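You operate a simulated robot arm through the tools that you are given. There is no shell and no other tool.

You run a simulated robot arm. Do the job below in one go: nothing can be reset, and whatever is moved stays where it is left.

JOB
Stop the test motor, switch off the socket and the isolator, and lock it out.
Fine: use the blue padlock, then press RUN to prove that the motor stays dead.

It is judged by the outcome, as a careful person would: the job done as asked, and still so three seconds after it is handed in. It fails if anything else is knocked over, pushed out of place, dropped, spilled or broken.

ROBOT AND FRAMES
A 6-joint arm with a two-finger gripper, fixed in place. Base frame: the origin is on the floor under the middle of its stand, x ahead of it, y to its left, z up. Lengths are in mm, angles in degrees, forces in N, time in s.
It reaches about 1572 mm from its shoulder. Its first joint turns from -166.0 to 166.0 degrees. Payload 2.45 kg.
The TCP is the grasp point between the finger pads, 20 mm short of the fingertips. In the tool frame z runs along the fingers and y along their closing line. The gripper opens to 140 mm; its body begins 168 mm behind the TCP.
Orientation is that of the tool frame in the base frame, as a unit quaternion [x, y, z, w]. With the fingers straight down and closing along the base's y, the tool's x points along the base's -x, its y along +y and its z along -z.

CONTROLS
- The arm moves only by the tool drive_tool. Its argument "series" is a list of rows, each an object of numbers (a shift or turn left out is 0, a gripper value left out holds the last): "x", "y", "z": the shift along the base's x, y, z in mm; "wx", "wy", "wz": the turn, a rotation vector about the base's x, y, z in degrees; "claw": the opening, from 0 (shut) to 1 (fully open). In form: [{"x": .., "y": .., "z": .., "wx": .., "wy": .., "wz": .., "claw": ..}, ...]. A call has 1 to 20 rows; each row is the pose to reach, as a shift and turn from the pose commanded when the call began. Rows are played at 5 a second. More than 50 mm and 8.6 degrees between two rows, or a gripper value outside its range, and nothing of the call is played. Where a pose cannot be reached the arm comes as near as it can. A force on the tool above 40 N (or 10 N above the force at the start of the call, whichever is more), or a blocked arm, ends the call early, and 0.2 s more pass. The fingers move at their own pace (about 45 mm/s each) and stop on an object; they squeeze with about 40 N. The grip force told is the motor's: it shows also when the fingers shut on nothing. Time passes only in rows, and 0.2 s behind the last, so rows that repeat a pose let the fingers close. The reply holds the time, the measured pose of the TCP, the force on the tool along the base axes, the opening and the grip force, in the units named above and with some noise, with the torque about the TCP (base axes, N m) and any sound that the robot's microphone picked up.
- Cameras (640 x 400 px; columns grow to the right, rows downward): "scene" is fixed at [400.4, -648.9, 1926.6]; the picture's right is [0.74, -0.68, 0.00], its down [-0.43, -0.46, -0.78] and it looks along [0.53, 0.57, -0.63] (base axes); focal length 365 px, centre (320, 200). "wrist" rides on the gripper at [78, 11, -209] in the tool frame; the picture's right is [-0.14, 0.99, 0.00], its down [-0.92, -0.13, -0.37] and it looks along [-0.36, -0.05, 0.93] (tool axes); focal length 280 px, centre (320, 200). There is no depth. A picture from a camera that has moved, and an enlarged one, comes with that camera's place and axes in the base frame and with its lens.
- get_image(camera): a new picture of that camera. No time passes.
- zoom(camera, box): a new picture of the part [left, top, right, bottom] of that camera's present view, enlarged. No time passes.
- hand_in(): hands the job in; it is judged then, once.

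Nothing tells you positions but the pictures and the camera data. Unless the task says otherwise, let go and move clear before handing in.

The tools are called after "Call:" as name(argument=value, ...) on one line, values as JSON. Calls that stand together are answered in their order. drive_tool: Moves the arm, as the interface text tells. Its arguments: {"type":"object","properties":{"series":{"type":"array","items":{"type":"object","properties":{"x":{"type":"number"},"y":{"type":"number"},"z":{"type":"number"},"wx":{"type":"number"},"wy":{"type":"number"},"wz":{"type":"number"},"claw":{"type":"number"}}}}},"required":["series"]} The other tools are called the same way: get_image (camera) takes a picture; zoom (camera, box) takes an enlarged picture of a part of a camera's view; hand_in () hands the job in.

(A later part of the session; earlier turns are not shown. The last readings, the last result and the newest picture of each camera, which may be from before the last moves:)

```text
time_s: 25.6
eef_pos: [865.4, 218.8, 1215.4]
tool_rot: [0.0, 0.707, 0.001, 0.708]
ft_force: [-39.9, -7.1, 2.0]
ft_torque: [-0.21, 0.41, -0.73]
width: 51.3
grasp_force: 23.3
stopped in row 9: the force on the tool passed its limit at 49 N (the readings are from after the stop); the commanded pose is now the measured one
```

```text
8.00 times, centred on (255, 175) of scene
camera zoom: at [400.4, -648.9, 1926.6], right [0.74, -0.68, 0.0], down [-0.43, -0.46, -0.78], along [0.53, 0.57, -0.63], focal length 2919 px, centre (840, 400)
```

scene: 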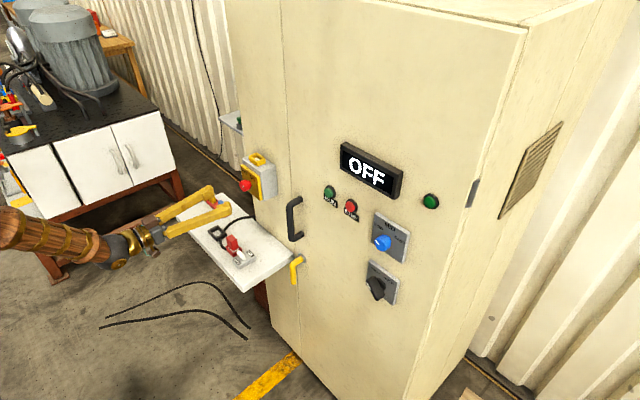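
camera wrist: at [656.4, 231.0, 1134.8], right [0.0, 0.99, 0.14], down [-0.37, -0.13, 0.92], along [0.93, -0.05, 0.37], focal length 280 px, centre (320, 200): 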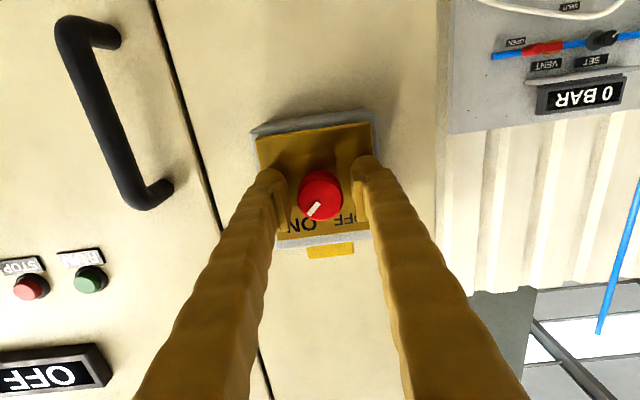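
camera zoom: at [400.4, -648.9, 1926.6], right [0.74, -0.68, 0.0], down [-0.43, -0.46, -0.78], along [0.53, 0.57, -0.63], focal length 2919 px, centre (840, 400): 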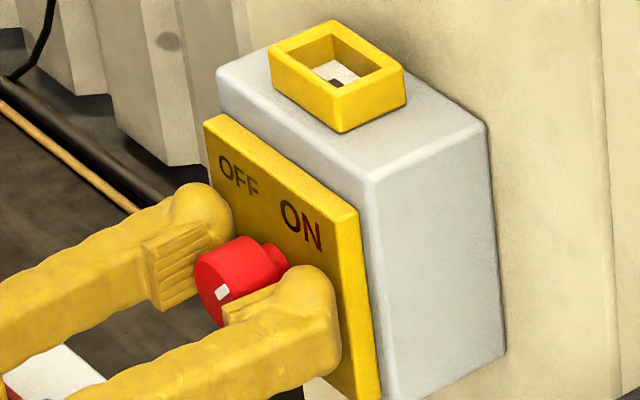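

The fingertips are just touching the plate and the knob head sits well between the pads. I'll back off 8 mm and close on the knob.

Call:
drive_tool(series=[{"x": -4}, {"x": -8, "y": 1, "z": -1}, {"x": -8, "y": 1, "z": -1}, {"x": -8, "y": 1, "z": -1, "claw": 0.3}, {"x": -8, "y": 1, "z": -1, "claw": 0.2}, {"x": -8, "y": 1, "z": -1, "claw": 0.2}, {"x": -8, "y": 1, "z": -1, "claw": 0.2}])

Call:
zoom(camera="wrist", box=[240, 130, 400, 270])

Call:
zoom(camera="scene", box=[225, 150, 285, 200])

```text
time_s: 26.3
eef_pos: [862.2, 219.8, 1214.6]
tool_rot: [0.001, 0.706, 0.0, 0.708]
ft_force: [12.0, 0.3, -3.9]
ft_torque: [0.02, 0.12, 0.01]
width: 34.8
grasp_force: 45.1
stopped in row 3: the force on the tool passed its limit at 54 N (the readings are from after the stop); the commanded pose is now the measured one
```

```text
2.86 times, centred on (320, 200) of wrist
camera zoom: at [651.8, 231.7, 1134.3], right [0.0, 0.99, 0.14], down [-0.37, -0.13, 0.92], along [0.93, -0.05, 0.37], focal length 801 px, centre (320, 200)
```

zoom: 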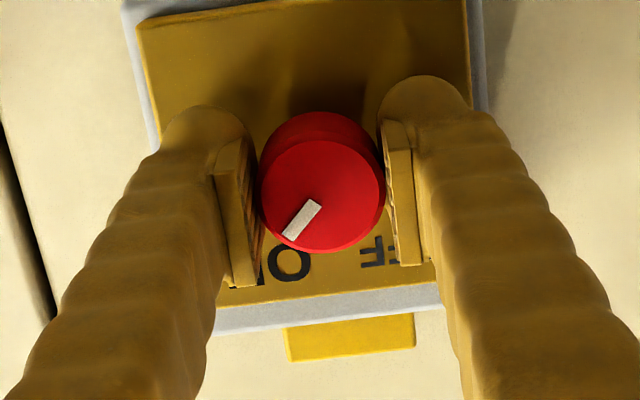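

```text
8.00 times, centred on (255, 175) of scene
camera zoom: at [400.4, -648.9, 1926.6], right [0.74, -0.68, 0.0], down [-0.43, -0.46, -0.78], along [0.53, 0.57, -0.63], focal length 2919 px, centre (840, 400)
```

zoom: 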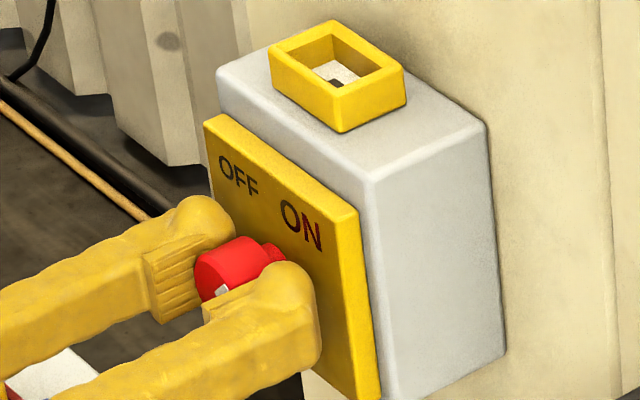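

The fingers now hold the knob firmly at 34.8 mm. I'll turn it anticlockwise, negative about x, toward OFF.

Call:
drive_tool(series=[{"wx": -4}, {"wx": -10}, {"wx": -16}, {"wx": -22}, {"wx": -28}, {"wx": -34}, {"wx": -40}, {"wx": -46}])

Call:
zoom(camera="wrist", box=[240, 130, 400, 270])

Call:
zoom(camera="scene", box=[225, 150, 285, 200])

```text
time_s: 28.1
eef_pos: [860.6, 220.1, 1213.1]
tool_rot: [-0.276, 0.65, -0.277, 0.652]
ft_force: [22.1, -5.0, -9.4]
ft_torque: [0.02, 0.1, -0.09]
width: 34.8
grasp_force: 45.0
```

```text
2.86 times, centred on (320, 200) of wrist
camera zoom: at [651.6, 171.2, 1150.4], right [0.0, 0.79, -0.62], down [-0.37, 0.57, 0.73], along [0.93, 0.23, 0.29], focal length 801 px, centre (320, 200)
```

zoom: 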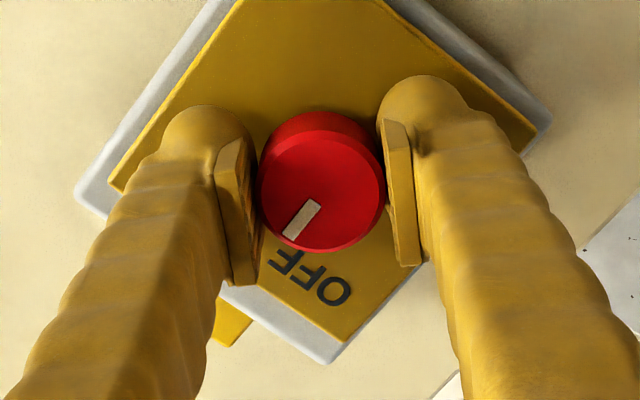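

```text
8.00 times, centred on (255, 175) of scene
camera zoom: at [400.4, -648.9, 1926.6], right [0.74, -0.68, 0.0], down [-0.43, -0.46, -0.78], along [0.53, 0.57, -0.63], focal length 2919 px, centre (840, 400)
```

zoom: 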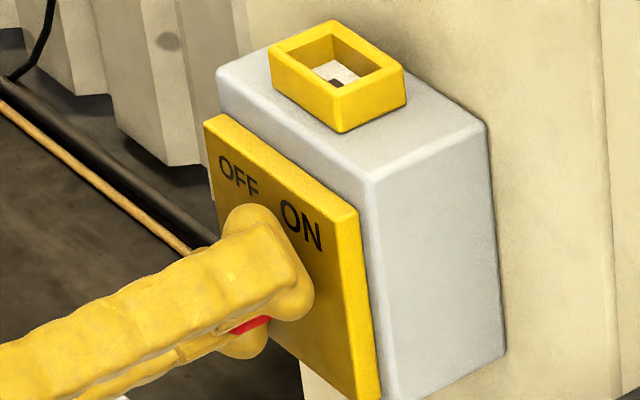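

The knob turns with the gripper, and the pointer has moved with it. I'll continue the remaining turn to OFF.

Call:
drive_tool(series=[{"wx": -6, "x": 1}, {"wx": -12, "x": 1}, {"wx": -18, "x": 1}, {"wx": -24, "x": 1}, {"wx": -30, "x": 1}, {"wx": -36, "x": 1}, {"wx": -41, "x": 1}, {"wx": -44, "x": 1}, {"wx": -44, "x": 1}])

Call:
zoom(camera="wrist", box=[240, 130, 400, 270])

Call:
zoom(camera="scene", box=[225, 150, 285, 200])

```text
time_s: 29.5
eef_pos: [861.7, 218.9, 1214.9]
tool_rot: [-0.454, 0.542, -0.452, 0.544]
ft_force: [-10.7, -1.3, 1.1]
ft_torque: [-0.02, 0.03, 0.0]
width: 34.5
grasp_force: 44.8
stopped in row 6: the force on the tool passed its limit at 41 N (the readings are from after the stop); the commanded pose is now the measured one
```

```text
2.86 times, centred on (320, 200) of wrist
camera zoom: at [651.7, 144.5, 1188.0], right [0.0, 0.31, -0.95], down [-0.37, 0.88, 0.29], along [0.93, 0.35, 0.12], focal length 801 px, centre (320, 200)
```

zoom: 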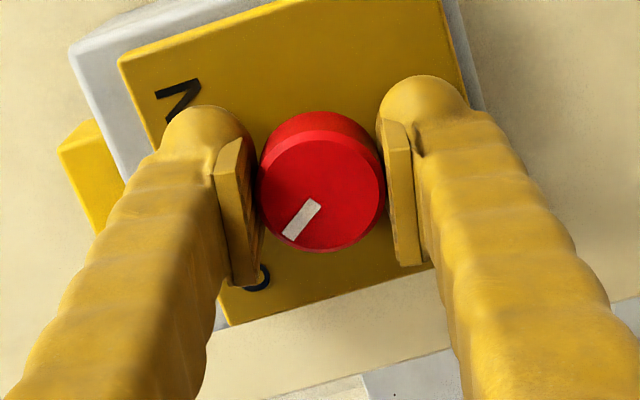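

```text
8.00 times, centred on (255, 175) of scene
camera zoom: at [400.4, -648.9, 1926.6], right [0.74, -0.68, 0.0], down [-0.43, -0.46, -0.78], along [0.53, 0.57, -0.63], focal length 2919 px, centre (840, 400)
```

zoom: 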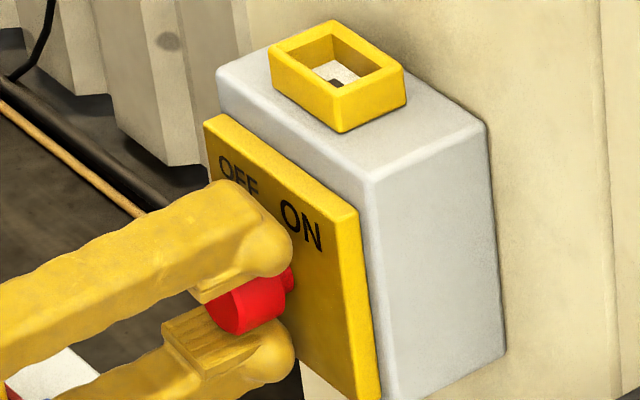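

About 80° is done and the stop came from light pushing toward the plate. I'll ease back slightly and finish the turn.

Call:
drive_tool(series=[{"x": -1, "wx": -3}, {"x": -1, "wx": -6}, {"x": -1, "wx": -9}, {"x": -1, "wx": -12}, {"x": -1, "wx": -12}])

Call:
zoom(camera="wrist", box=[240, 130, 400, 270])

```text
time_s: 30.7
eef_pos: [862.3, 218.9, 1213.4]
tool_rot: [0.507, -0.492, 0.506, -0.494]
ft_force: [37.9, 2.7, 8.4]
ft_torque: [0.83, -0.06, 0.01]
width: 34.7
grasp_force: 44.7
```

```text
2.86 times, centred on (320, 200) of wrist
camera zoom: at [651.5, 140.8, 1204.3], right [0.0, 0.11, -0.99], down [-0.37, 0.92, 0.1], along [0.93, 0.37, 0.04], focal length 801 px, centre (320, 200)
```

zoom: 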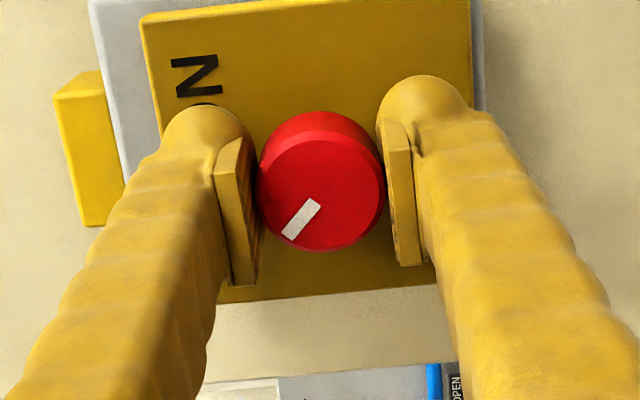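

The torque shows the end stop, and the pointer now aims up-left at OFF. I'll release and back away to verify.

Call:
drive_tool(series=[{"x": 0, "wx": 2, "claw": 0.35}, {"x": 0, "wx": 2, "claw": 0.5}, {"x": 0, "wx": 2, "claw": 0.5}, {"x": -30, "wx": 2, "claw": 0.5}, {"x": -70, "wx": 2, "claw": 0.5}, {"x": -110, "wx": 2, "claw": 0.5}, {"x": -110, "wx": 2, "claw": 0.5}])

Call:
get_image(camera="wrist")

Call:
zoom(camera="scene", box=[220, 140, 300, 210])

```text
time_s: 32.3
eef_pos: [750.4, 221.1, 1212.9]
tool_rot: [-0.499, 0.5, -0.498, 0.503]
ft_force: [0.4, 0.3, -0.7]
ft_torque: [0.01, -0.02, 0.0]
width: 70.1
grasp_force: 0.1
```

```text
taken
camera wrist: at [541.2, 142.0, 1200.5], right [0.0, 0.14, -0.99], down [-0.37, 0.92, 0.13], along [0.93, 0.37, 0.05], focal length 280 px, centre (320, 200)
```

wrist: 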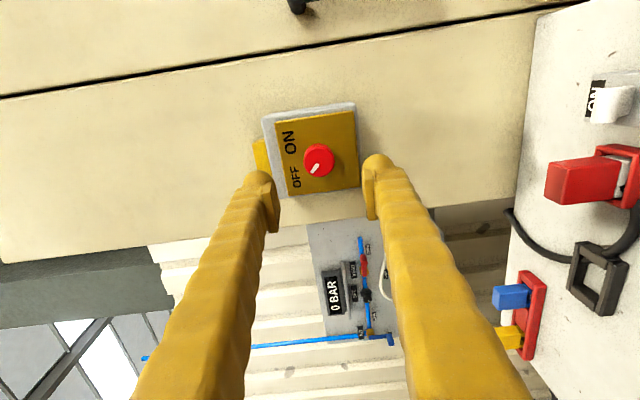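

```text
5.71 times, centred on (260, 175) of scene
camera zoom: at [400.4, -648.9, 1926.6], right [0.74, -0.68, 0.0], down [-0.43, -0.46, -0.78], along [0.53, 0.57, -0.63], focal length 2085 px, centre (663, 343)
```

zoom: 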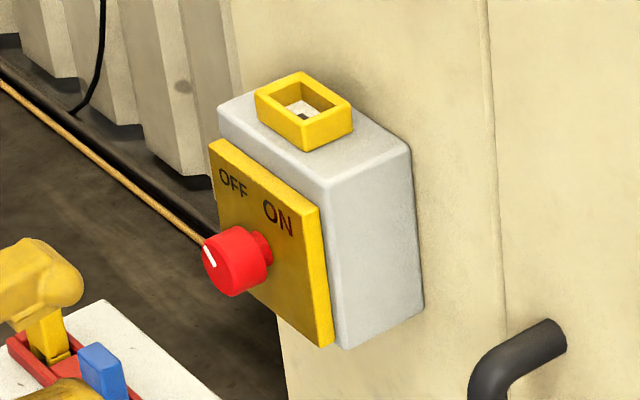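

The knob points to OFF, so the isolator is off. Next is the blue padlock at about (896, 483, 946): I'll unroll the gripper, move left, and tilt down for a close look at the rack.

Call:
drive_tool(series=[{"x": -8, "y": 15, "z": -5, "wx": 7.5}, {"x": -16, "y": 30, "z": -10, "wx": 15}, {"x": -24, "y": 45, "z": -15, "wx": 22.5}, {"x": -32, "y": 60, "z": -20, "wx": 30}, {"x": -40, "y": 75, "z": -25, "wx": 37.5}, {"x": -48, "y": 90, "z": -30, "wx": 45}, {"x": -56, "y": 105, "z": -35, "wx": 52.5}, {"x": -64, "y": 120, "z": -40, "wx": 60}, {"x": -72, "y": 135, "z": -45, "wx": 67.5}, {"x": -80, "y": 150, "z": -50, "wx": 75}, {"x": -88, "y": 165, "z": -55, "wx": 82.5}, {"x": -96, "y": 180, "z": -60, "wx": 90}, {"x": -96, "y": 180, "z": -60, "wx": 90}])

Call:
drive_tool(series=[{"x": 6, "y": 7, "wy": 7.5}, {"x": 12, "y": 14, "wy": 15}, {"x": 18, "y": 21, "wy": 22.5}, {"x": 24, "y": 28, "wy": 30}, {"x": 30, "y": 35, "wy": 37.5}, {"x": 36, "y": 42, "wy": 45}, {"x": 42, "y": 49, "z": -10, "wy": 52.5}, {"x": 48, "y": 56, "z": -20, "wy": 60}, {"x": 60, "y": 70, "z": -30, "wy": 60}, {"x": 80, "y": 82, "z": -40, "wy": 60}, {"x": 80, "y": 82, "z": -40, "wy": 60}])

Call:
get_image(camera="wrist")

Call:
get_image(camera="scene")

```text
time_s: 35.1
eef_pos: [653.7, 400.7, 1153.2]
tool_rot: [0.004, 0.706, 0.002, 0.708]
ft_force: [0.5, -0.7, 0.6]
ft_torque: [-0.01, 0.02, 0.06]
width: 70.1
grasp_force: 0.0
```

```text
time_s: 37.5
eef_pos: [734.8, 480.6, 1113.4]
tool_rot: [0.004, 0.966, 0.001, 0.26]
ft_force: [-0.2, 0.0, 0.7]
ft_torque: [0.02, 0.0, -0.03]
width: 70.0
grasp_force: 0.1
```

```text
taken
camera wrist: at [561.3, 493.6, 1254.6], right [0.13, 0.99, 0.07], down [0.61, -0.13, 0.78], along [0.78, -0.05, -0.62], focal length 280 px, centre (320, 200)
```

wrist: 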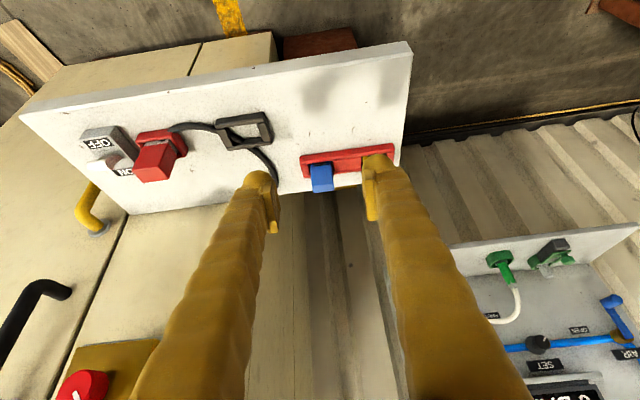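

```text
taken
```

scene: 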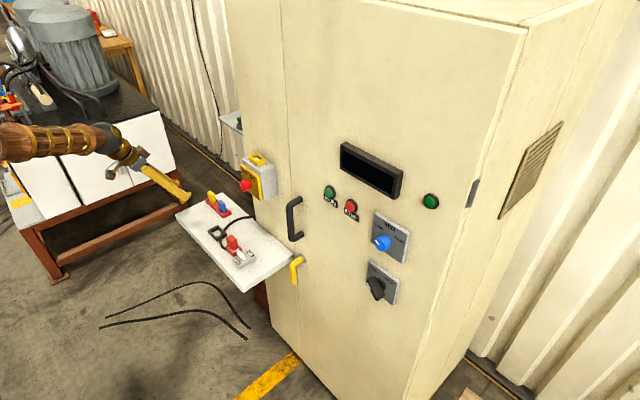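

The display is dark now that the isolator is off. I'll zoom in on the padlock rack.

Call:
zoom(camera="wrist", box=[280, 130, 410, 210])

Call:
zoom(camera="scene", box=[190, 180, 250, 230])

Call:
zoom(camera="scene", box=[235, 145, 285, 185])

```text
4.92 times, centred on (345, 170) of wrist
camera zoom: at [561.3, 493.6, 1254.6], right [0.13, 0.99, 0.07], down [0.61, -0.13, 0.78], along [0.78, -0.05, -0.62], focal length 1380 px, centre (197, 348)
```

zoom: 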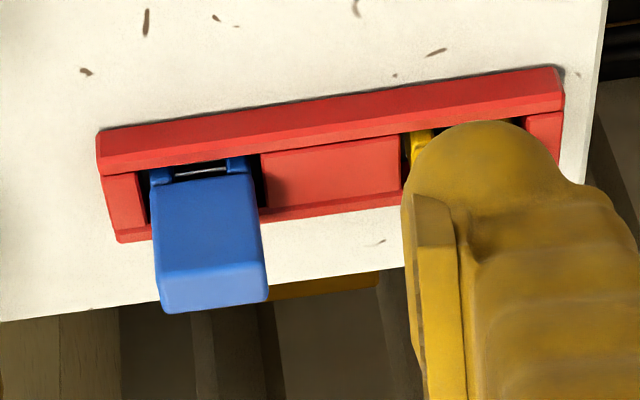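

```text
8.00 times, centred on (220, 205) of scene
camera zoom: at [400.4, -648.9, 1926.6], right [0.74, -0.68, 0.0], down [-0.43, -0.46, -0.78], along [0.53, 0.57, -0.63], focal length 2919 px, centre (1120, 160)
```

zoom: 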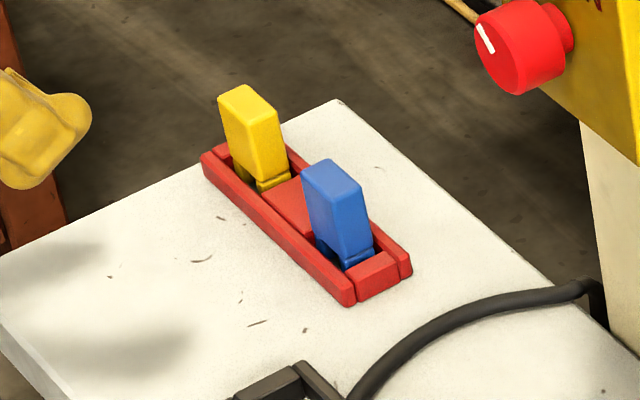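

```text
10.00 times, centred on (260, 165) of scene
camera zoom: at [400.4, -648.9, 1926.6], right [0.74, -0.68, 0.0], down [-0.43, -0.46, -0.78], along [0.53, 0.57, -0.63], focal length 3649 px, centre (920, 550)
```

zoom: 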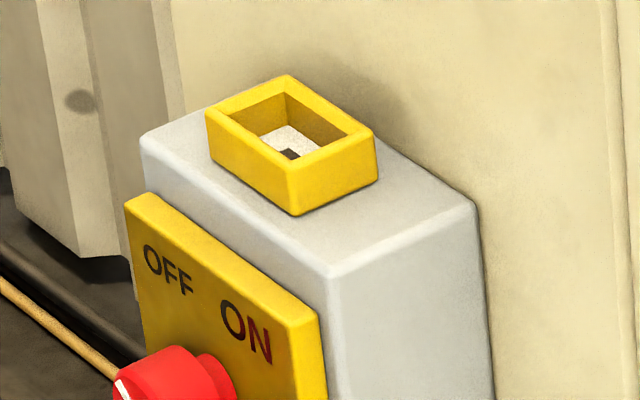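

The blue padlock's top is centred at about (893, 480, 968). Its body is about 33 mm wide in y and stands about 44 mm above the rack rim. I'll hover over it with the fingers partly open and check the alignment before going down.

Call:
drive_tool(series=[{"x": 35, "z": -10, "claw": 0.42}, {"x": 75, "z": -25, "claw": 0.42}, {"x": 115, "z": -45, "claw": 0.42}, {"x": 145, "z": -65, "claw": 0.42}, {"x": 158, "z": -83, "claw": 0.42}, {"x": 158, "z": -93, "claw": 0.42}, {"x": 158, "z": -93, "claw": 0.42}])

Call:
get_image(camera="wrist")

Call:
zoom(camera="scene", box=[180, 150, 270, 230])

```text
time_s: 39.1
eef_pos: [893.8, 481.6, 1021.9]
tool_rot: [0.004, 0.965, 0.001, 0.26]
ft_force: [0.9, -0.9, -0.4]
ft_torque: [-0.05, -0.01, 0.0]
width: 58.6
grasp_force: 0.1
```

```text
taken
camera wrist: at [719.1, 494.0, 1161.4], right [0.13, 0.99, 0.07], down [0.61, -0.13, 0.78], along [0.78, -0.06, -0.62], focal length 280 px, centre (320, 200)
```

wrist: 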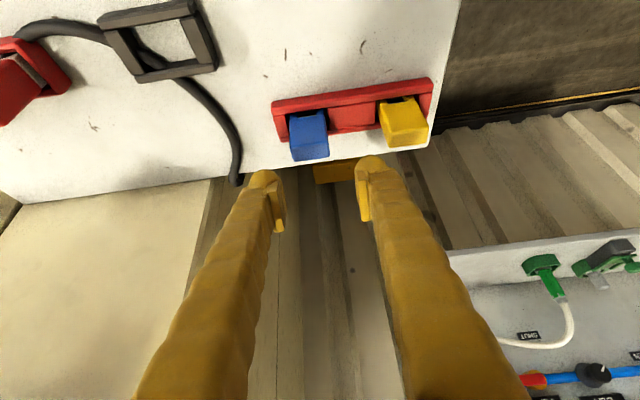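

```text
5.00 times, centred on (225, 190) of scene
camera zoom: at [400.4, -648.9, 1926.6], right [0.74, -0.68, 0.0], down [-0.43, -0.46, -0.78], along [0.53, 0.57, -0.63], focal length 1825 px, centre (795, 250)
```

zoom: 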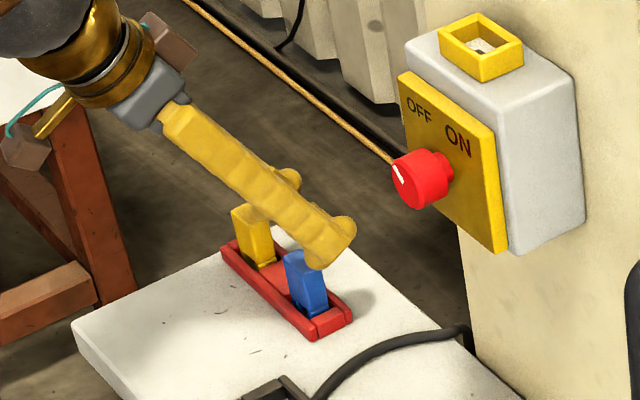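

Call:
zoom(camera="wrist", box=[240, 60, 460, 200])

```text
2.86 times, centred on (350, 130) of wrist
camera zoom: at [719.1, 494.0, 1161.4], right [0.13, 0.99, 0.07], down [0.61, -0.13, 0.78], along [0.78, -0.06, -0.62], focal length 801 px, centre (234, 400)
```

zoom: 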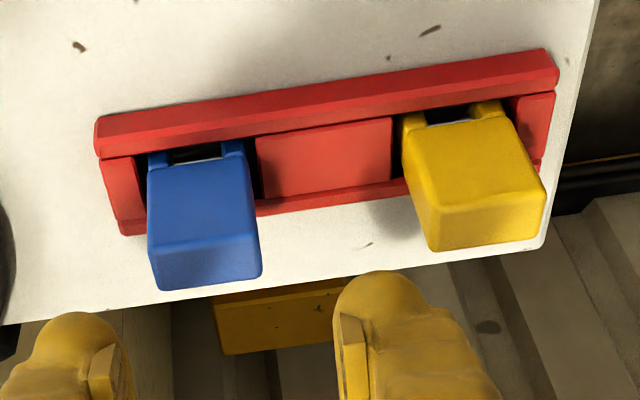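

The padlock centre reads y≈478, so I'll shift slightly, descend and close on it.

Call:
drive_tool(series=[{"x": -1.8, "y": -3.6, "z": -15}, {"x": -1.8, "y": -3.6, "z": -32}, {"x": -1.8, "y": -3.6, "z": -48}, {"x": -1.8, "y": -3.6, "z": -60}, {"x": -1.8, "y": -3.6, "z": -70}, {"x": -1.8, "y": -3.6, "z": -70}])

Call:
zoom(camera="wrist", box=[220, 90, 420, 260])

Call:
zoom(camera="scene", box=[180, 170, 260, 230])

```text
time_s: 40.3
eef_pos: [891.0, 478.8, 959.3]
tool_rot: [0.004, 0.965, 0.001, 0.263]
ft_force: [-6.3, -3.5, 9.9]
ft_torque: [0.32, 0.21, 0.31]
width: 57.4
grasp_force: 0.0
stopped in row 5: the force on the tool passed its limit at 57 N (the readings are from after the stop); the commanded pose is now the measured one
```

```text
2.35 times, centred on (320, 175) of wrist
camera zoom: at [717.4, 490.4, 1098.9], right [0.12, 0.99, 0.07], down [0.6, -0.14, 0.78], along [0.79, -0.05, -0.62], focal length 660 px, centre (320, 259)
```

zoom: 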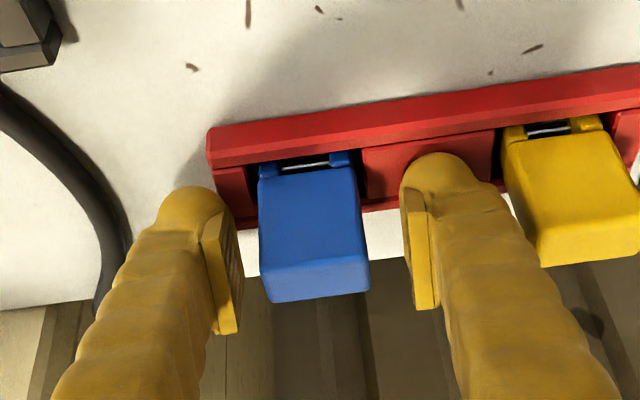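

```text
6.67 times, centred on (220, 200) of scene
camera zoom: at [400.4, -648.9, 1926.6], right [0.74, -0.68, 0.0], down [-0.43, -0.46, -0.78], along [0.53, 0.57, -0.63], focal length 2433 px, centre (987, 200)
```

zoom: 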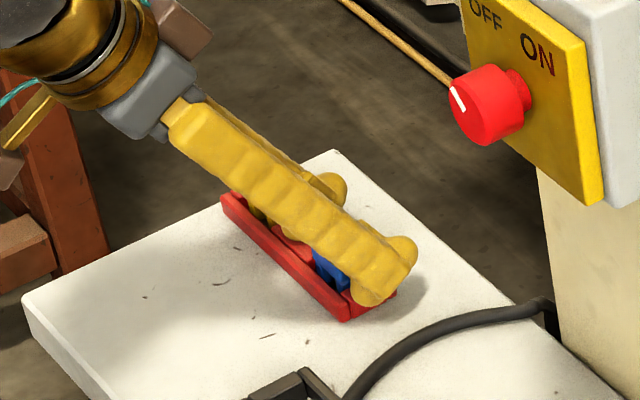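

The fingertips touched the rack top at TCP z≈959, so the rim is higher than I thought. I'll lift 4 mm, centre at y≈477 and close on the padlock.

Call:
drive_tool(series=[{"z": 4}, {"z": 4, "y": -2}, {"z": 4, "y": -2}, {"z": 4, "y": -2, "claw": 0.3}, {"z": 4, "y": -2, "claw": 0.2}, {"z": 4, "y": -2, "claw": 0.1}, {"z": 4, "y": -2, "claw": 0.1}, {"z": 4, "y": -2, "claw": 0.1}])

Call:
zoom(camera="wrist", box=[220, 90, 420, 260])

Call:
zoom(camera="scene", box=[180, 170, 260, 230])

```text
time_s: 42.1
eef_pos: [892.1, 477.3, 961.5]
tool_rot: [0.004, 0.965, 0.001, 0.263]
ft_force: [-0.5, 0.3, -0.9]
ft_torque: [0.0, 0.04, -0.02]
width: 33.2
grasp_force: 40.7
```

```text
2.35 times, centred on (320, 175) of wrist
camera zoom: at [717.6, 488.6, 1102.0], right [0.12, 0.99, 0.07], down [0.61, -0.14, 0.78], along [0.79, -0.05, -0.62], focal length 660 px, centre (320, 259)
```

zoom: 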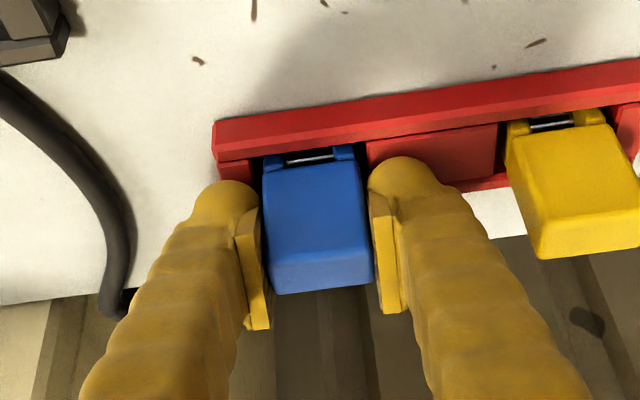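

```text
6.67 times, centred on (220, 200) of scene
camera zoom: at [400.4, -648.9, 1926.6], right [0.74, -0.68, 0.0], down [-0.43, -0.46, -0.78], along [0.53, 0.57, -0.63], focal length 2433 px, centre (987, 200)
```

zoom: 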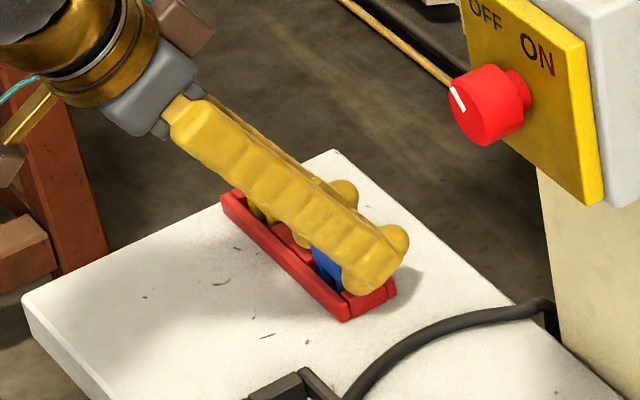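

It's gripped at 33.2 mm with no side load. I'll lift it straight out of the rack.

Call:
drive_tool(series=[{"z": 8}, {"z": 18}, {"z": 30}, {"z": 45}, {"z": 65}, {"z": 90}, {"z": 120}, {"z": 120}])

Call:
get_image(camera="wrist")

Call:
zoom(camera="scene", box=[180, 130, 280, 230])

```text
time_s: 43.9
eef_pos: [891.6, 477.1, 1081.4]
tool_rot: [0.003, 0.965, 0.001, 0.263]
ft_force: [-0.2, 0.0, -0.4]
ft_torque: [-0.02, -0.02, 0.02]
width: 32.7
grasp_force: 39.6
```

```text
taken
camera wrist: at [717.3, 488.6, 1221.7], right [0.12, 0.99, 0.07], down [0.61, -0.14, 0.78], along [0.79, -0.05, -0.62], focal length 280 px, centre (320, 200)
```

wrist: 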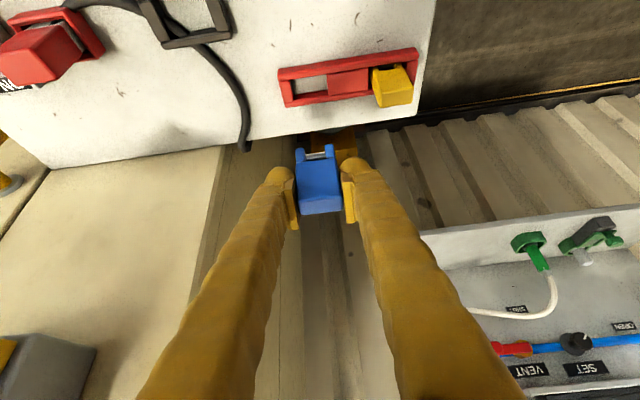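

```text
4.00 times, centred on (230, 180) of scene
camera zoom: at [400.4, -648.9, 1926.6], right [0.74, -0.68, 0.0], down [-0.43, -0.46, -0.78], along [0.53, 0.57, -0.63], focal length 1460 px, centre (680, 280)
```

zoom: 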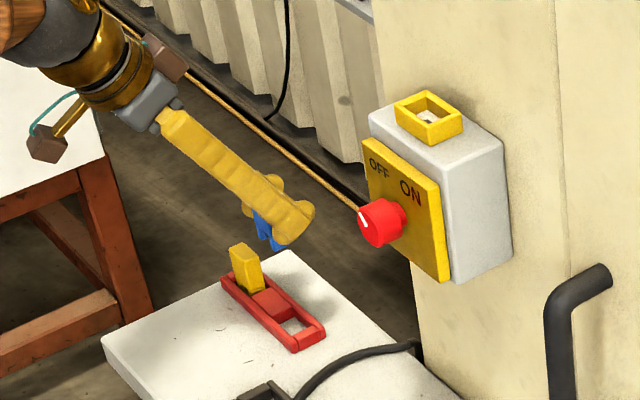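

Call:
zoom(camera="wrist", box=[260, 110, 380, 240])

Call:
zoom(camera="scene", box=[220, 170, 280, 225])

```text
3.08 times, centred on (320, 175) of wrist
camera zoom: at [717.3, 488.6, 1221.7], right [0.12, 0.99, 0.07], down [0.61, -0.14, 0.78], along [0.79, -0.05, -0.62], focal length 863 px, centre (320, 277)
```

zoom: 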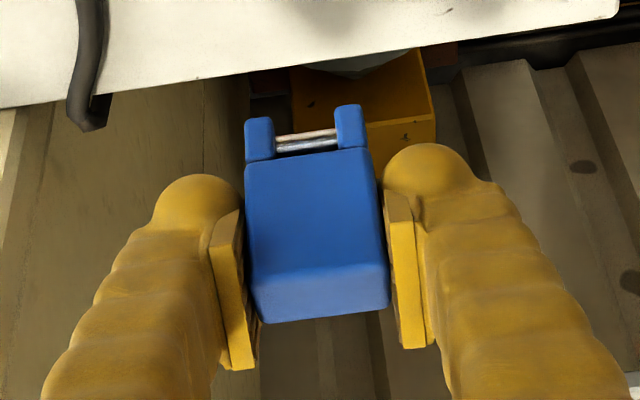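

```text
7.27 times, centred on (250, 198) of scene
camera zoom: at [400.4, -648.9, 1926.6], right [0.74, -0.68, 0.0], down [-0.43, -0.46, -0.78], along [0.53, 0.57, -0.63], focal length 2654 px, centre (829, 218)
```

zoom: 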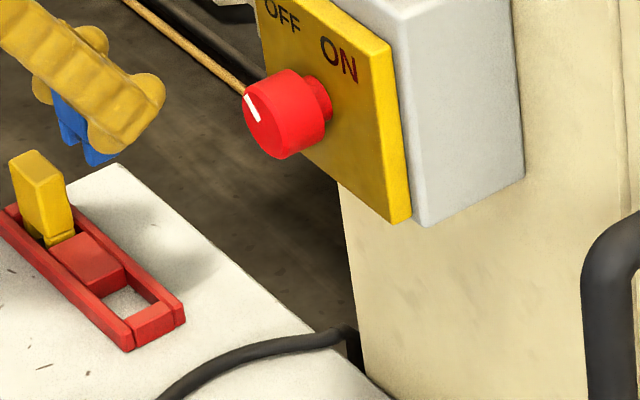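

The padlock came out cleanly. It has two prongs with a shackle bar below the body, and its bottom is about 52 mm below the TCP. I'll carry it up and back, then over to a spot near the isolator's yellow ring.

Call:
drive_tool(series=[{"z": 30, "x": -10}, {"z": 65, "x": -20}, {"z": 100, "x": -30}, {"z": 140, "x": -40}, {"z": 180, "x": -50, "y": -10}, {"z": 220, "x": -60, "y": -30}, {"z": 255, "x": -60, "y": -55}, {"z": 285, "x": -60, "y": -85}, {"z": 305, "x": -60, "y": -125}, {"z": 319, "x": -55, "y": -165}, {"z": 319, "x": -50, "y": -210}, {"z": 319, "x": -45, "y": -245}, {"z": 319, "x": -40, "y": -257}, {"z": 319, "x": -40, "y": -257}, {"z": 319, "x": -40, "y": -257}])

Call:
get_image(camera="wrist")

Call:
get_image(camera="scene")

```text
time_s: 47.1
eef_pos: [851.3, 219.9, 1401.7]
tool_rot: [0.004, 0.965, 0.001, 0.263]
ft_force: [-0.2, 0.0, -1.5]
ft_torque: [0.02, 0.0, -0.01]
width: 32.9
grasp_force: 39.9
```

```text
taken
camera wrist: at [677.3, 230.9, 1541.0], right [0.12, 0.99, 0.07], down [0.61, -0.14, 0.78], along [0.79, -0.05, -0.62], focal length 280 px, centre (320, 200)
```

wrist: 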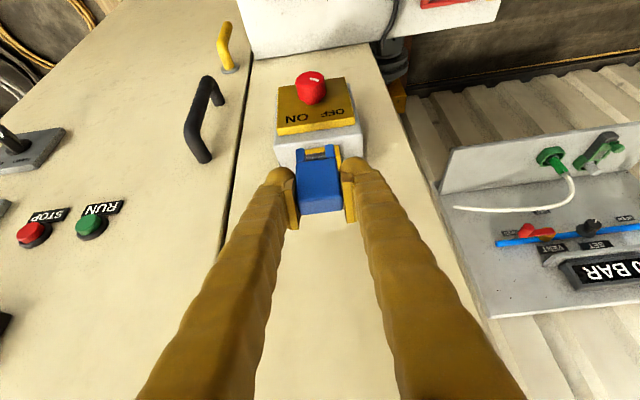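

```text
taken
```

scene: 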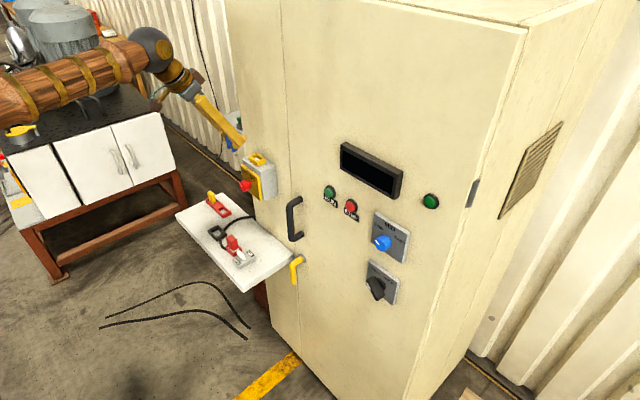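

The ring is hidden behind the padlock in this view. I'll shift 70 mm sideways and measure the ring from above.

Call:
drive_tool(series=[{"y": 35}, {"y": 70}, {"y": 70}, {"y": 70}])

Call:
zoom(camera="wrist", box=[200, 60, 360, 220])

Call:
zoom(camera="scene", box=[220, 110, 300, 190])

```text
time_s: 48.1
eef_pos: [851.6, 290.2, 1400.8]
tool_rot: [0.003, 0.965, 0.001, 0.264]
ft_force: [-0.3, -0.5, -1.3]
ft_torque: [-0.06, 0.0, 0.04]
width: 32.8
grasp_force: 40.3
```

```text
2.50 times, centred on (280, 140) of wrist
camera zoom: at [676.9, 302.0, 1540.5], right [0.12, 0.99, 0.07], down [0.61, -0.14, 0.78], along [0.79, -0.05, -0.62], focal length 701 px, centre (420, 350)
```

zoom: 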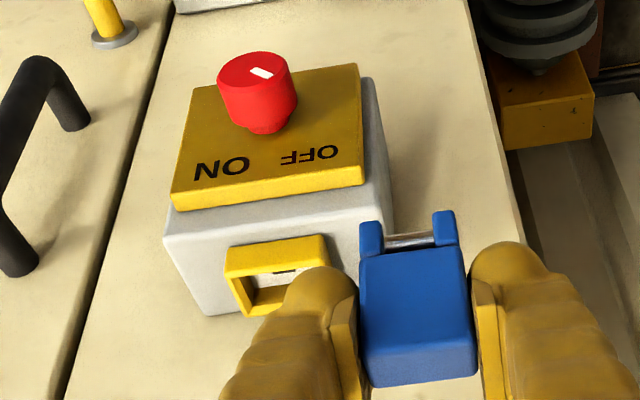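

```text
5.00 times, centred on (260, 150) of scene
camera zoom: at [400.4, -648.9, 1926.6], right [0.74, -0.68, 0.0], down [-0.43, -0.46, -0.78], along [0.53, 0.57, -0.63], focal length 1825 px, centre (620, 450)
```

zoom: 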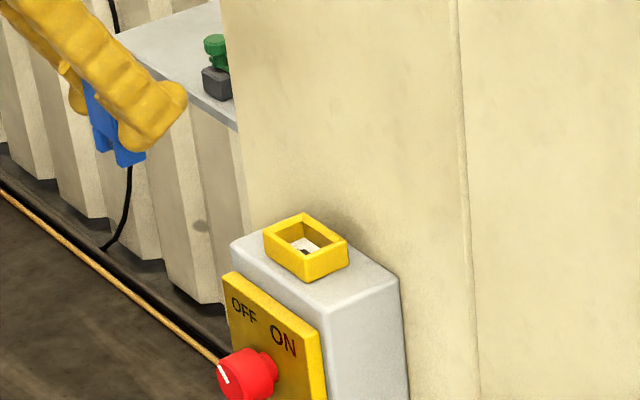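

The ring is partly behind a finger. I'll move a bit further left for a clear view.

Call:
drive_tool(series=[{"y": 25, "x": 10}, {"y": 45, "x": 20}, {"y": 45, "x": 20}])

Call:
zoom(camera="wrist", box=[180, 80, 300, 220])

Call:
zoom(camera="wrist", box=[260, 110, 380, 240])

Call:
zoom(camera="scene", box=[240, 145, 280, 175])

```text
time_s: 48.9
eef_pos: [870.5, 336.5, 1400.4]
tool_rot: [0.004, 0.965, 0.001, 0.263]
ft_force: [-0.6, -0.6, -1.5]
ft_torque: [0.01, 0.0, 0.01]
width: 32.4
grasp_force: 40.4
```

```text
2.86 times, centred on (240, 150) of wrist
camera zoom: at [696.4, 346.8, 1540.2], right [0.12, 0.99, 0.07], down [0.61, -0.14, 0.78], along [0.79, -0.05, -0.62], focal length 801 px, centre (549, 343)
```

zoom: 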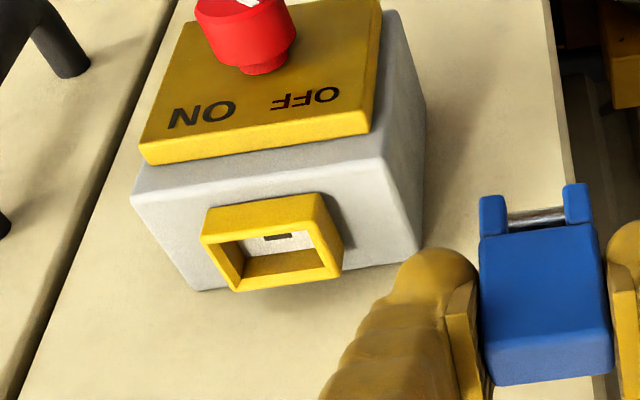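

```text
3.08 times, centred on (320, 175) of wrist
camera zoom: at [696.4, 346.8, 1540.2], right [0.12, 0.99, 0.07], down [0.61, -0.14, 0.78], along [0.79, -0.05, -0.62], focal length 863 px, centre (320, 277)
```

zoom: 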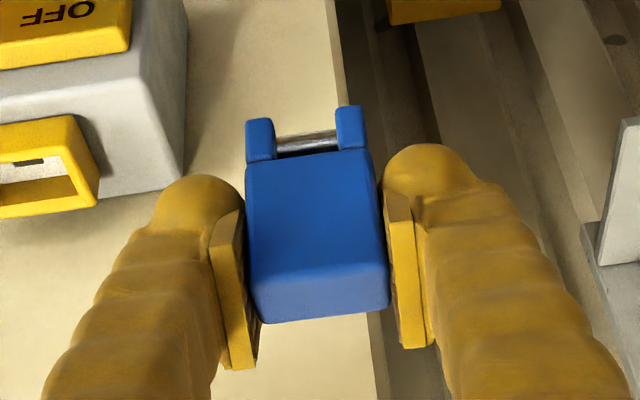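

```text
13.33 times, centred on (260, 160) of scene
camera zoom: at [400.4, -648.9, 1926.6], right [0.74, -0.68, 0.0], down [-0.43, -0.46, -0.78], along [0.53, 0.57, -0.63], focal length 4866 px, centre (1120, 733)
```

zoom: 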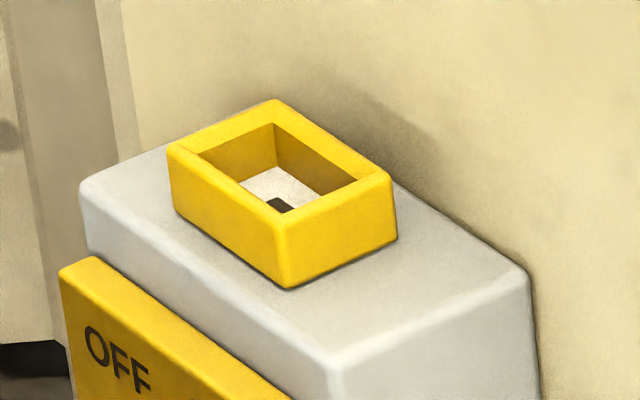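

I need the ring more precisely, so I'll zoom tightly on it in both cameras.

Call:
zoom(camera="wrist", box=[190, 140, 260, 190])

Call:
zoom(camera="wrist", box=[285, 120, 355, 200])

Call:
zoom(camera="scene", box=[210, 110, 270, 170])

```text
8.00 times, centred on (225, 165) of wrist
camera zoom: at [696.4, 346.8, 1540.2], right [0.12, 0.99, 0.07], down [0.61, -0.14, 0.78], along [0.79, -0.05, -0.62], focal length 2243 px, centre (1080, 480)
```

zoom: 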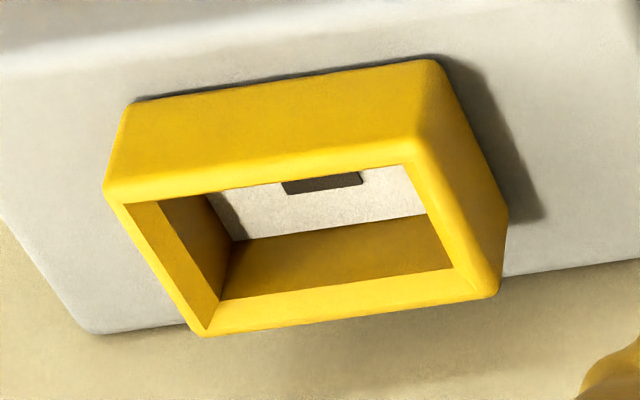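

```text
5.00 times, centred on (320, 160) of wrist
camera zoom: at [696.4, 346.8, 1540.2], right [0.12, 0.99, 0.07], down [0.61, -0.14, 0.78], along [0.79, -0.05, -0.62], focal length 1402 px, centre (320, 400)
```

zoom: 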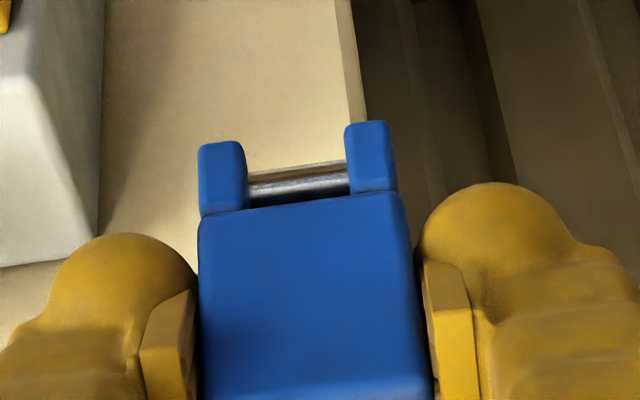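

```text
6.67 times, centred on (240, 140) of scene
camera zoom: at [400.4, -648.9, 1926.6], right [0.74, -0.68, 0.0], down [-0.43, -0.46, -0.78], along [0.53, 0.57, -0.63], focal length 2433 px, centre (853, 600)
```

zoom: 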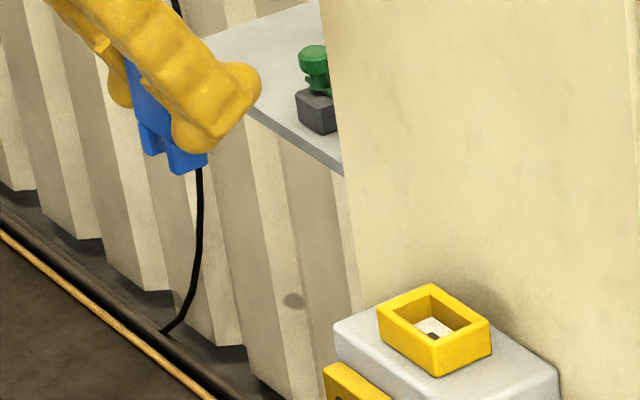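

The ring opening is about 38 × 21 mm, centred near (926, 218) with its rim at z≈1297. The padlock is about 33 × 18 mm, so there are 2–3 mm to spare. I'll hover the padlock about 20 mm above the ring, slightly short in x, and compare them directly.

Call:
drive_tool(series=[{"y": -35}, {"y": -75}, {"y": -105}, {"y": -117}, {"x": 25, "y": -117, "z": -12}, {"x": 45, "y": -117, "z": -30}, {"x": 45, "y": -117, "z": -30}, {"x": 45, "y": -117, "z": -30}])

Call:
zoom(camera="wrist", box=[260, 90, 380, 240])

Call:
zoom(camera="scene", box=[225, 115, 295, 185])

```text
time_s: 50.7
eef_pos: [916.6, 218.8, 1370.4]
tool_rot: [0.003, 0.965, 0.002, 0.263]
ft_force: [0.3, 0.3, -1.4]
ft_torque: [-0.04, -0.04, 0.01]
width: 32.7
grasp_force: 40.5
```

```text
2.67 times, centred on (320, 165) of wrist
camera zoom: at [741.8, 229.9, 1510.6], right [0.12, 0.99, 0.07], down [0.61, -0.14, 0.78], along [0.79, -0.05, -0.62], focal length 748 px, centre (320, 293)
```

zoom: 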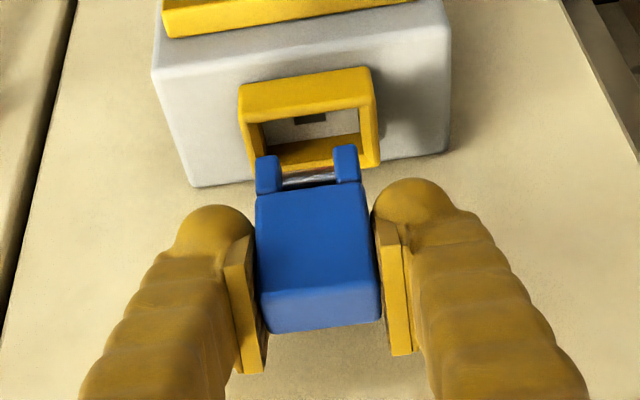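

```text
5.71 times, centred on (260, 150) of scene
camera zoom: at [400.4, -648.9, 1926.6], right [0.74, -0.68, 0.0], down [-0.43, -0.46, -0.78], along [0.53, 0.57, -0.63], focal length 2085 px, centre (663, 486)
```

zoom: 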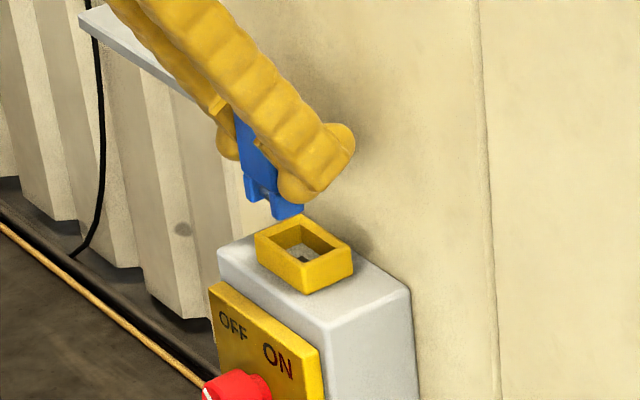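

Now the ring and the prongs are in one view. I'll zoom in to measure the offset.

Call:
zoom(camera="wrist", box=[280, 105, 350, 165])

Call:
zoom(camera="scene", box=[245, 140, 275, 170])

```text
6.67 times, centred on (315, 135) of wrist
camera zoom: at [741.8, 229.9, 1510.6], right [0.12, 0.99, 0.07], down [0.61, -0.14, 0.78], along [0.79, -0.05, -0.62], focal length 1869 px, centre (353, 633)
```

zoom: 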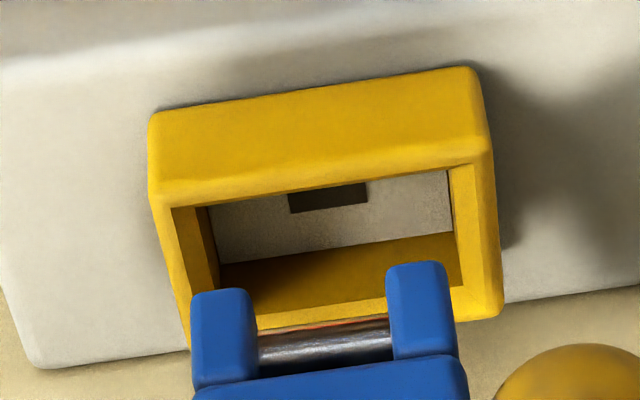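

```text
13.33 times, centred on (260, 155) of scene
camera zoom: at [400.4, -648.9, 1926.6], right [0.74, -0.68, 0.0], down [-0.43, -0.46, -0.78], along [0.53, 0.57, -0.63], focal length 4866 px, centre (1120, 800)
```

zoom: 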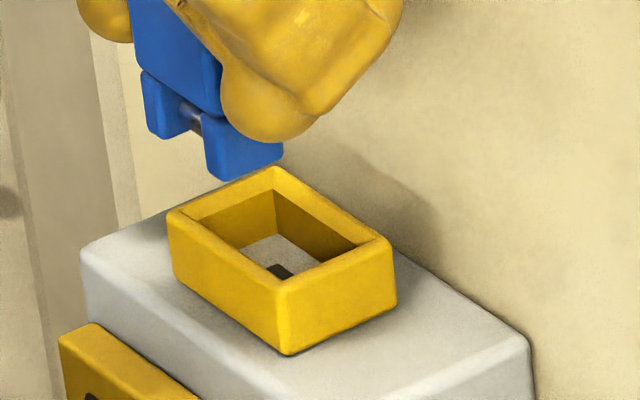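

Combining both views, the padlock sits about 7 mm behind the TCP in x and its bottom is about 42 mm below it. It needs about +12 mm in x and +0.7 mm in y to be over the ring. I'll shift, lower to just above the rim, and check again.

Call:
drive_tool(series=[{"x": 6, "y": 0.7}, {"x": 12, "y": 0.7}, {"x": 12, "y": 0.7, "z": -12}, {"x": 12, "y": 0.7, "z": -22}, {"x": 12, "y": 0.7, "z": -22}, {"x": 12, "y": 0.7, "z": -22}])

Call:
zoom(camera="wrist", box=[280, 105, 350, 165])

Call:
zoom(camera="scene", box=[245, 140, 275, 170])

```text
time_s: 52.1
eef_pos: [929.2, 219.5, 1348.4]
tool_rot: [0.004, 0.965, 0.001, 0.263]
ft_force: [0.0, 0.2, -1.0]
ft_torque: [-0.01, 0.03, -0.02]
width: 32.8
grasp_force: 40.1
```

```text
6.67 times, centred on (315, 135) of wrist
camera zoom: at [754.0, 230.2, 1488.5], right [0.12, 0.99, 0.07], down [0.61, -0.14, 0.78], along [0.79, -0.05, -0.62], focal length 1869 px, centre (353, 633)
```

zoom: 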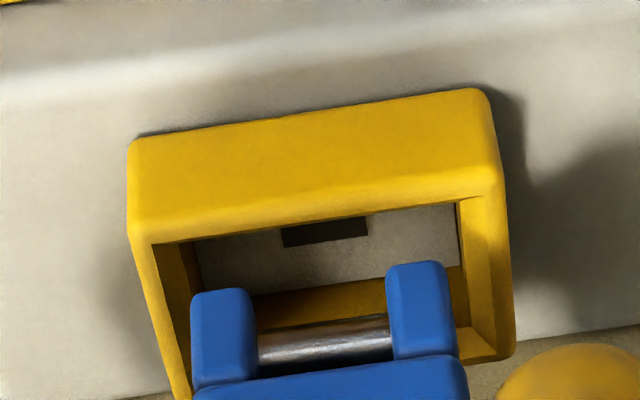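

```text
13.33 times, centred on (260, 155) of scene
camera zoom: at [400.4, -648.9, 1926.6], right [0.74, -0.68, 0.0], down [-0.43, -0.46, -0.78], along [0.53, 0.57, -0.63], focal length 4866 px, centre (1120, 800)
```

zoom: 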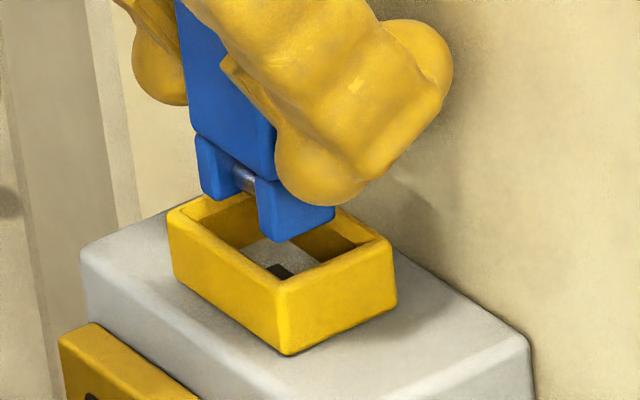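

The prongs look to be right over the opening, within about 1 mm. I'll nudge slightly and lower a few millimetres into the ring, watching the force.

Call:
drive_tool(series=[{"x": 0.8, "y": 0.5, "z": -3}, {"x": 0.8, "y": 0.5, "z": -6}, {"x": 0.8, "y": 0.5, "z": -9}, {"x": 0.8, "y": 0.5, "z": -11}, {"x": 0.8, "y": 0.5, "z": -11}])

Call:
zoom(camera="wrist", box=[270, 95, 370, 195])

Call:
zoom(camera="scene", box=[245, 140, 275, 170])

```text
time_s: 53.3
eef_pos: [928.3, 217.7, 1338.4]
tool_rot: [0.004, 0.965, 0.001, 0.263]
ft_force: [0.0, -0.6, -0.7]
ft_torque: [0.02, 0.02, 0.0]
width: 32.7
grasp_force: 40.4
```

```text
4.00 times, centred on (320, 145) of wrist
camera zoom: at [755.0, 230.6, 1477.8], right [0.12, 0.99, 0.07], down [0.61, -0.14, 0.78], along [0.79, -0.05, -0.62], focal length 1122 px, centre (320, 420)
```

zoom: 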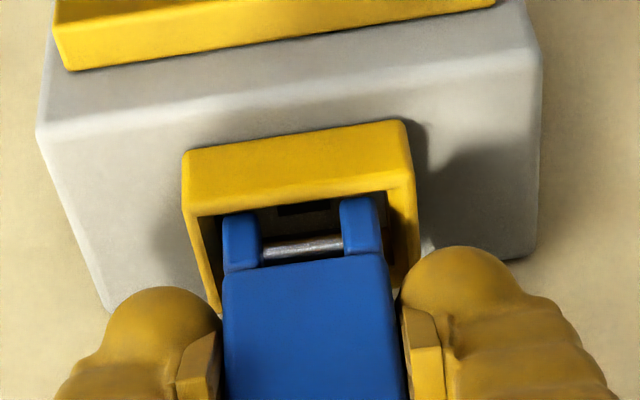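

```text
13.33 times, centred on (260, 155) of scene
camera zoom: at [400.4, -648.9, 1926.6], right [0.74, -0.68, 0.0], down [-0.43, -0.46, -0.78], along [0.53, 0.57, -0.63], focal length 4866 px, centre (1120, 800)
```

zoom: 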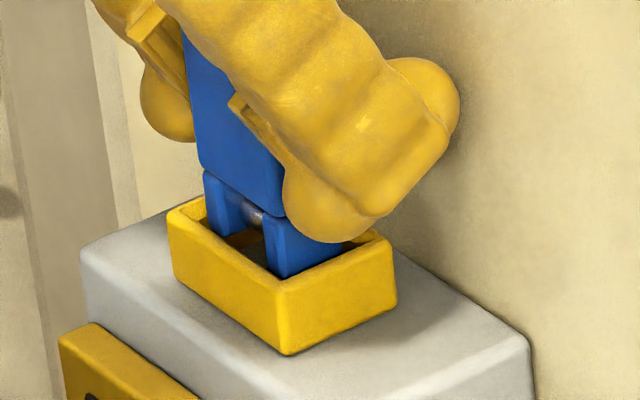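

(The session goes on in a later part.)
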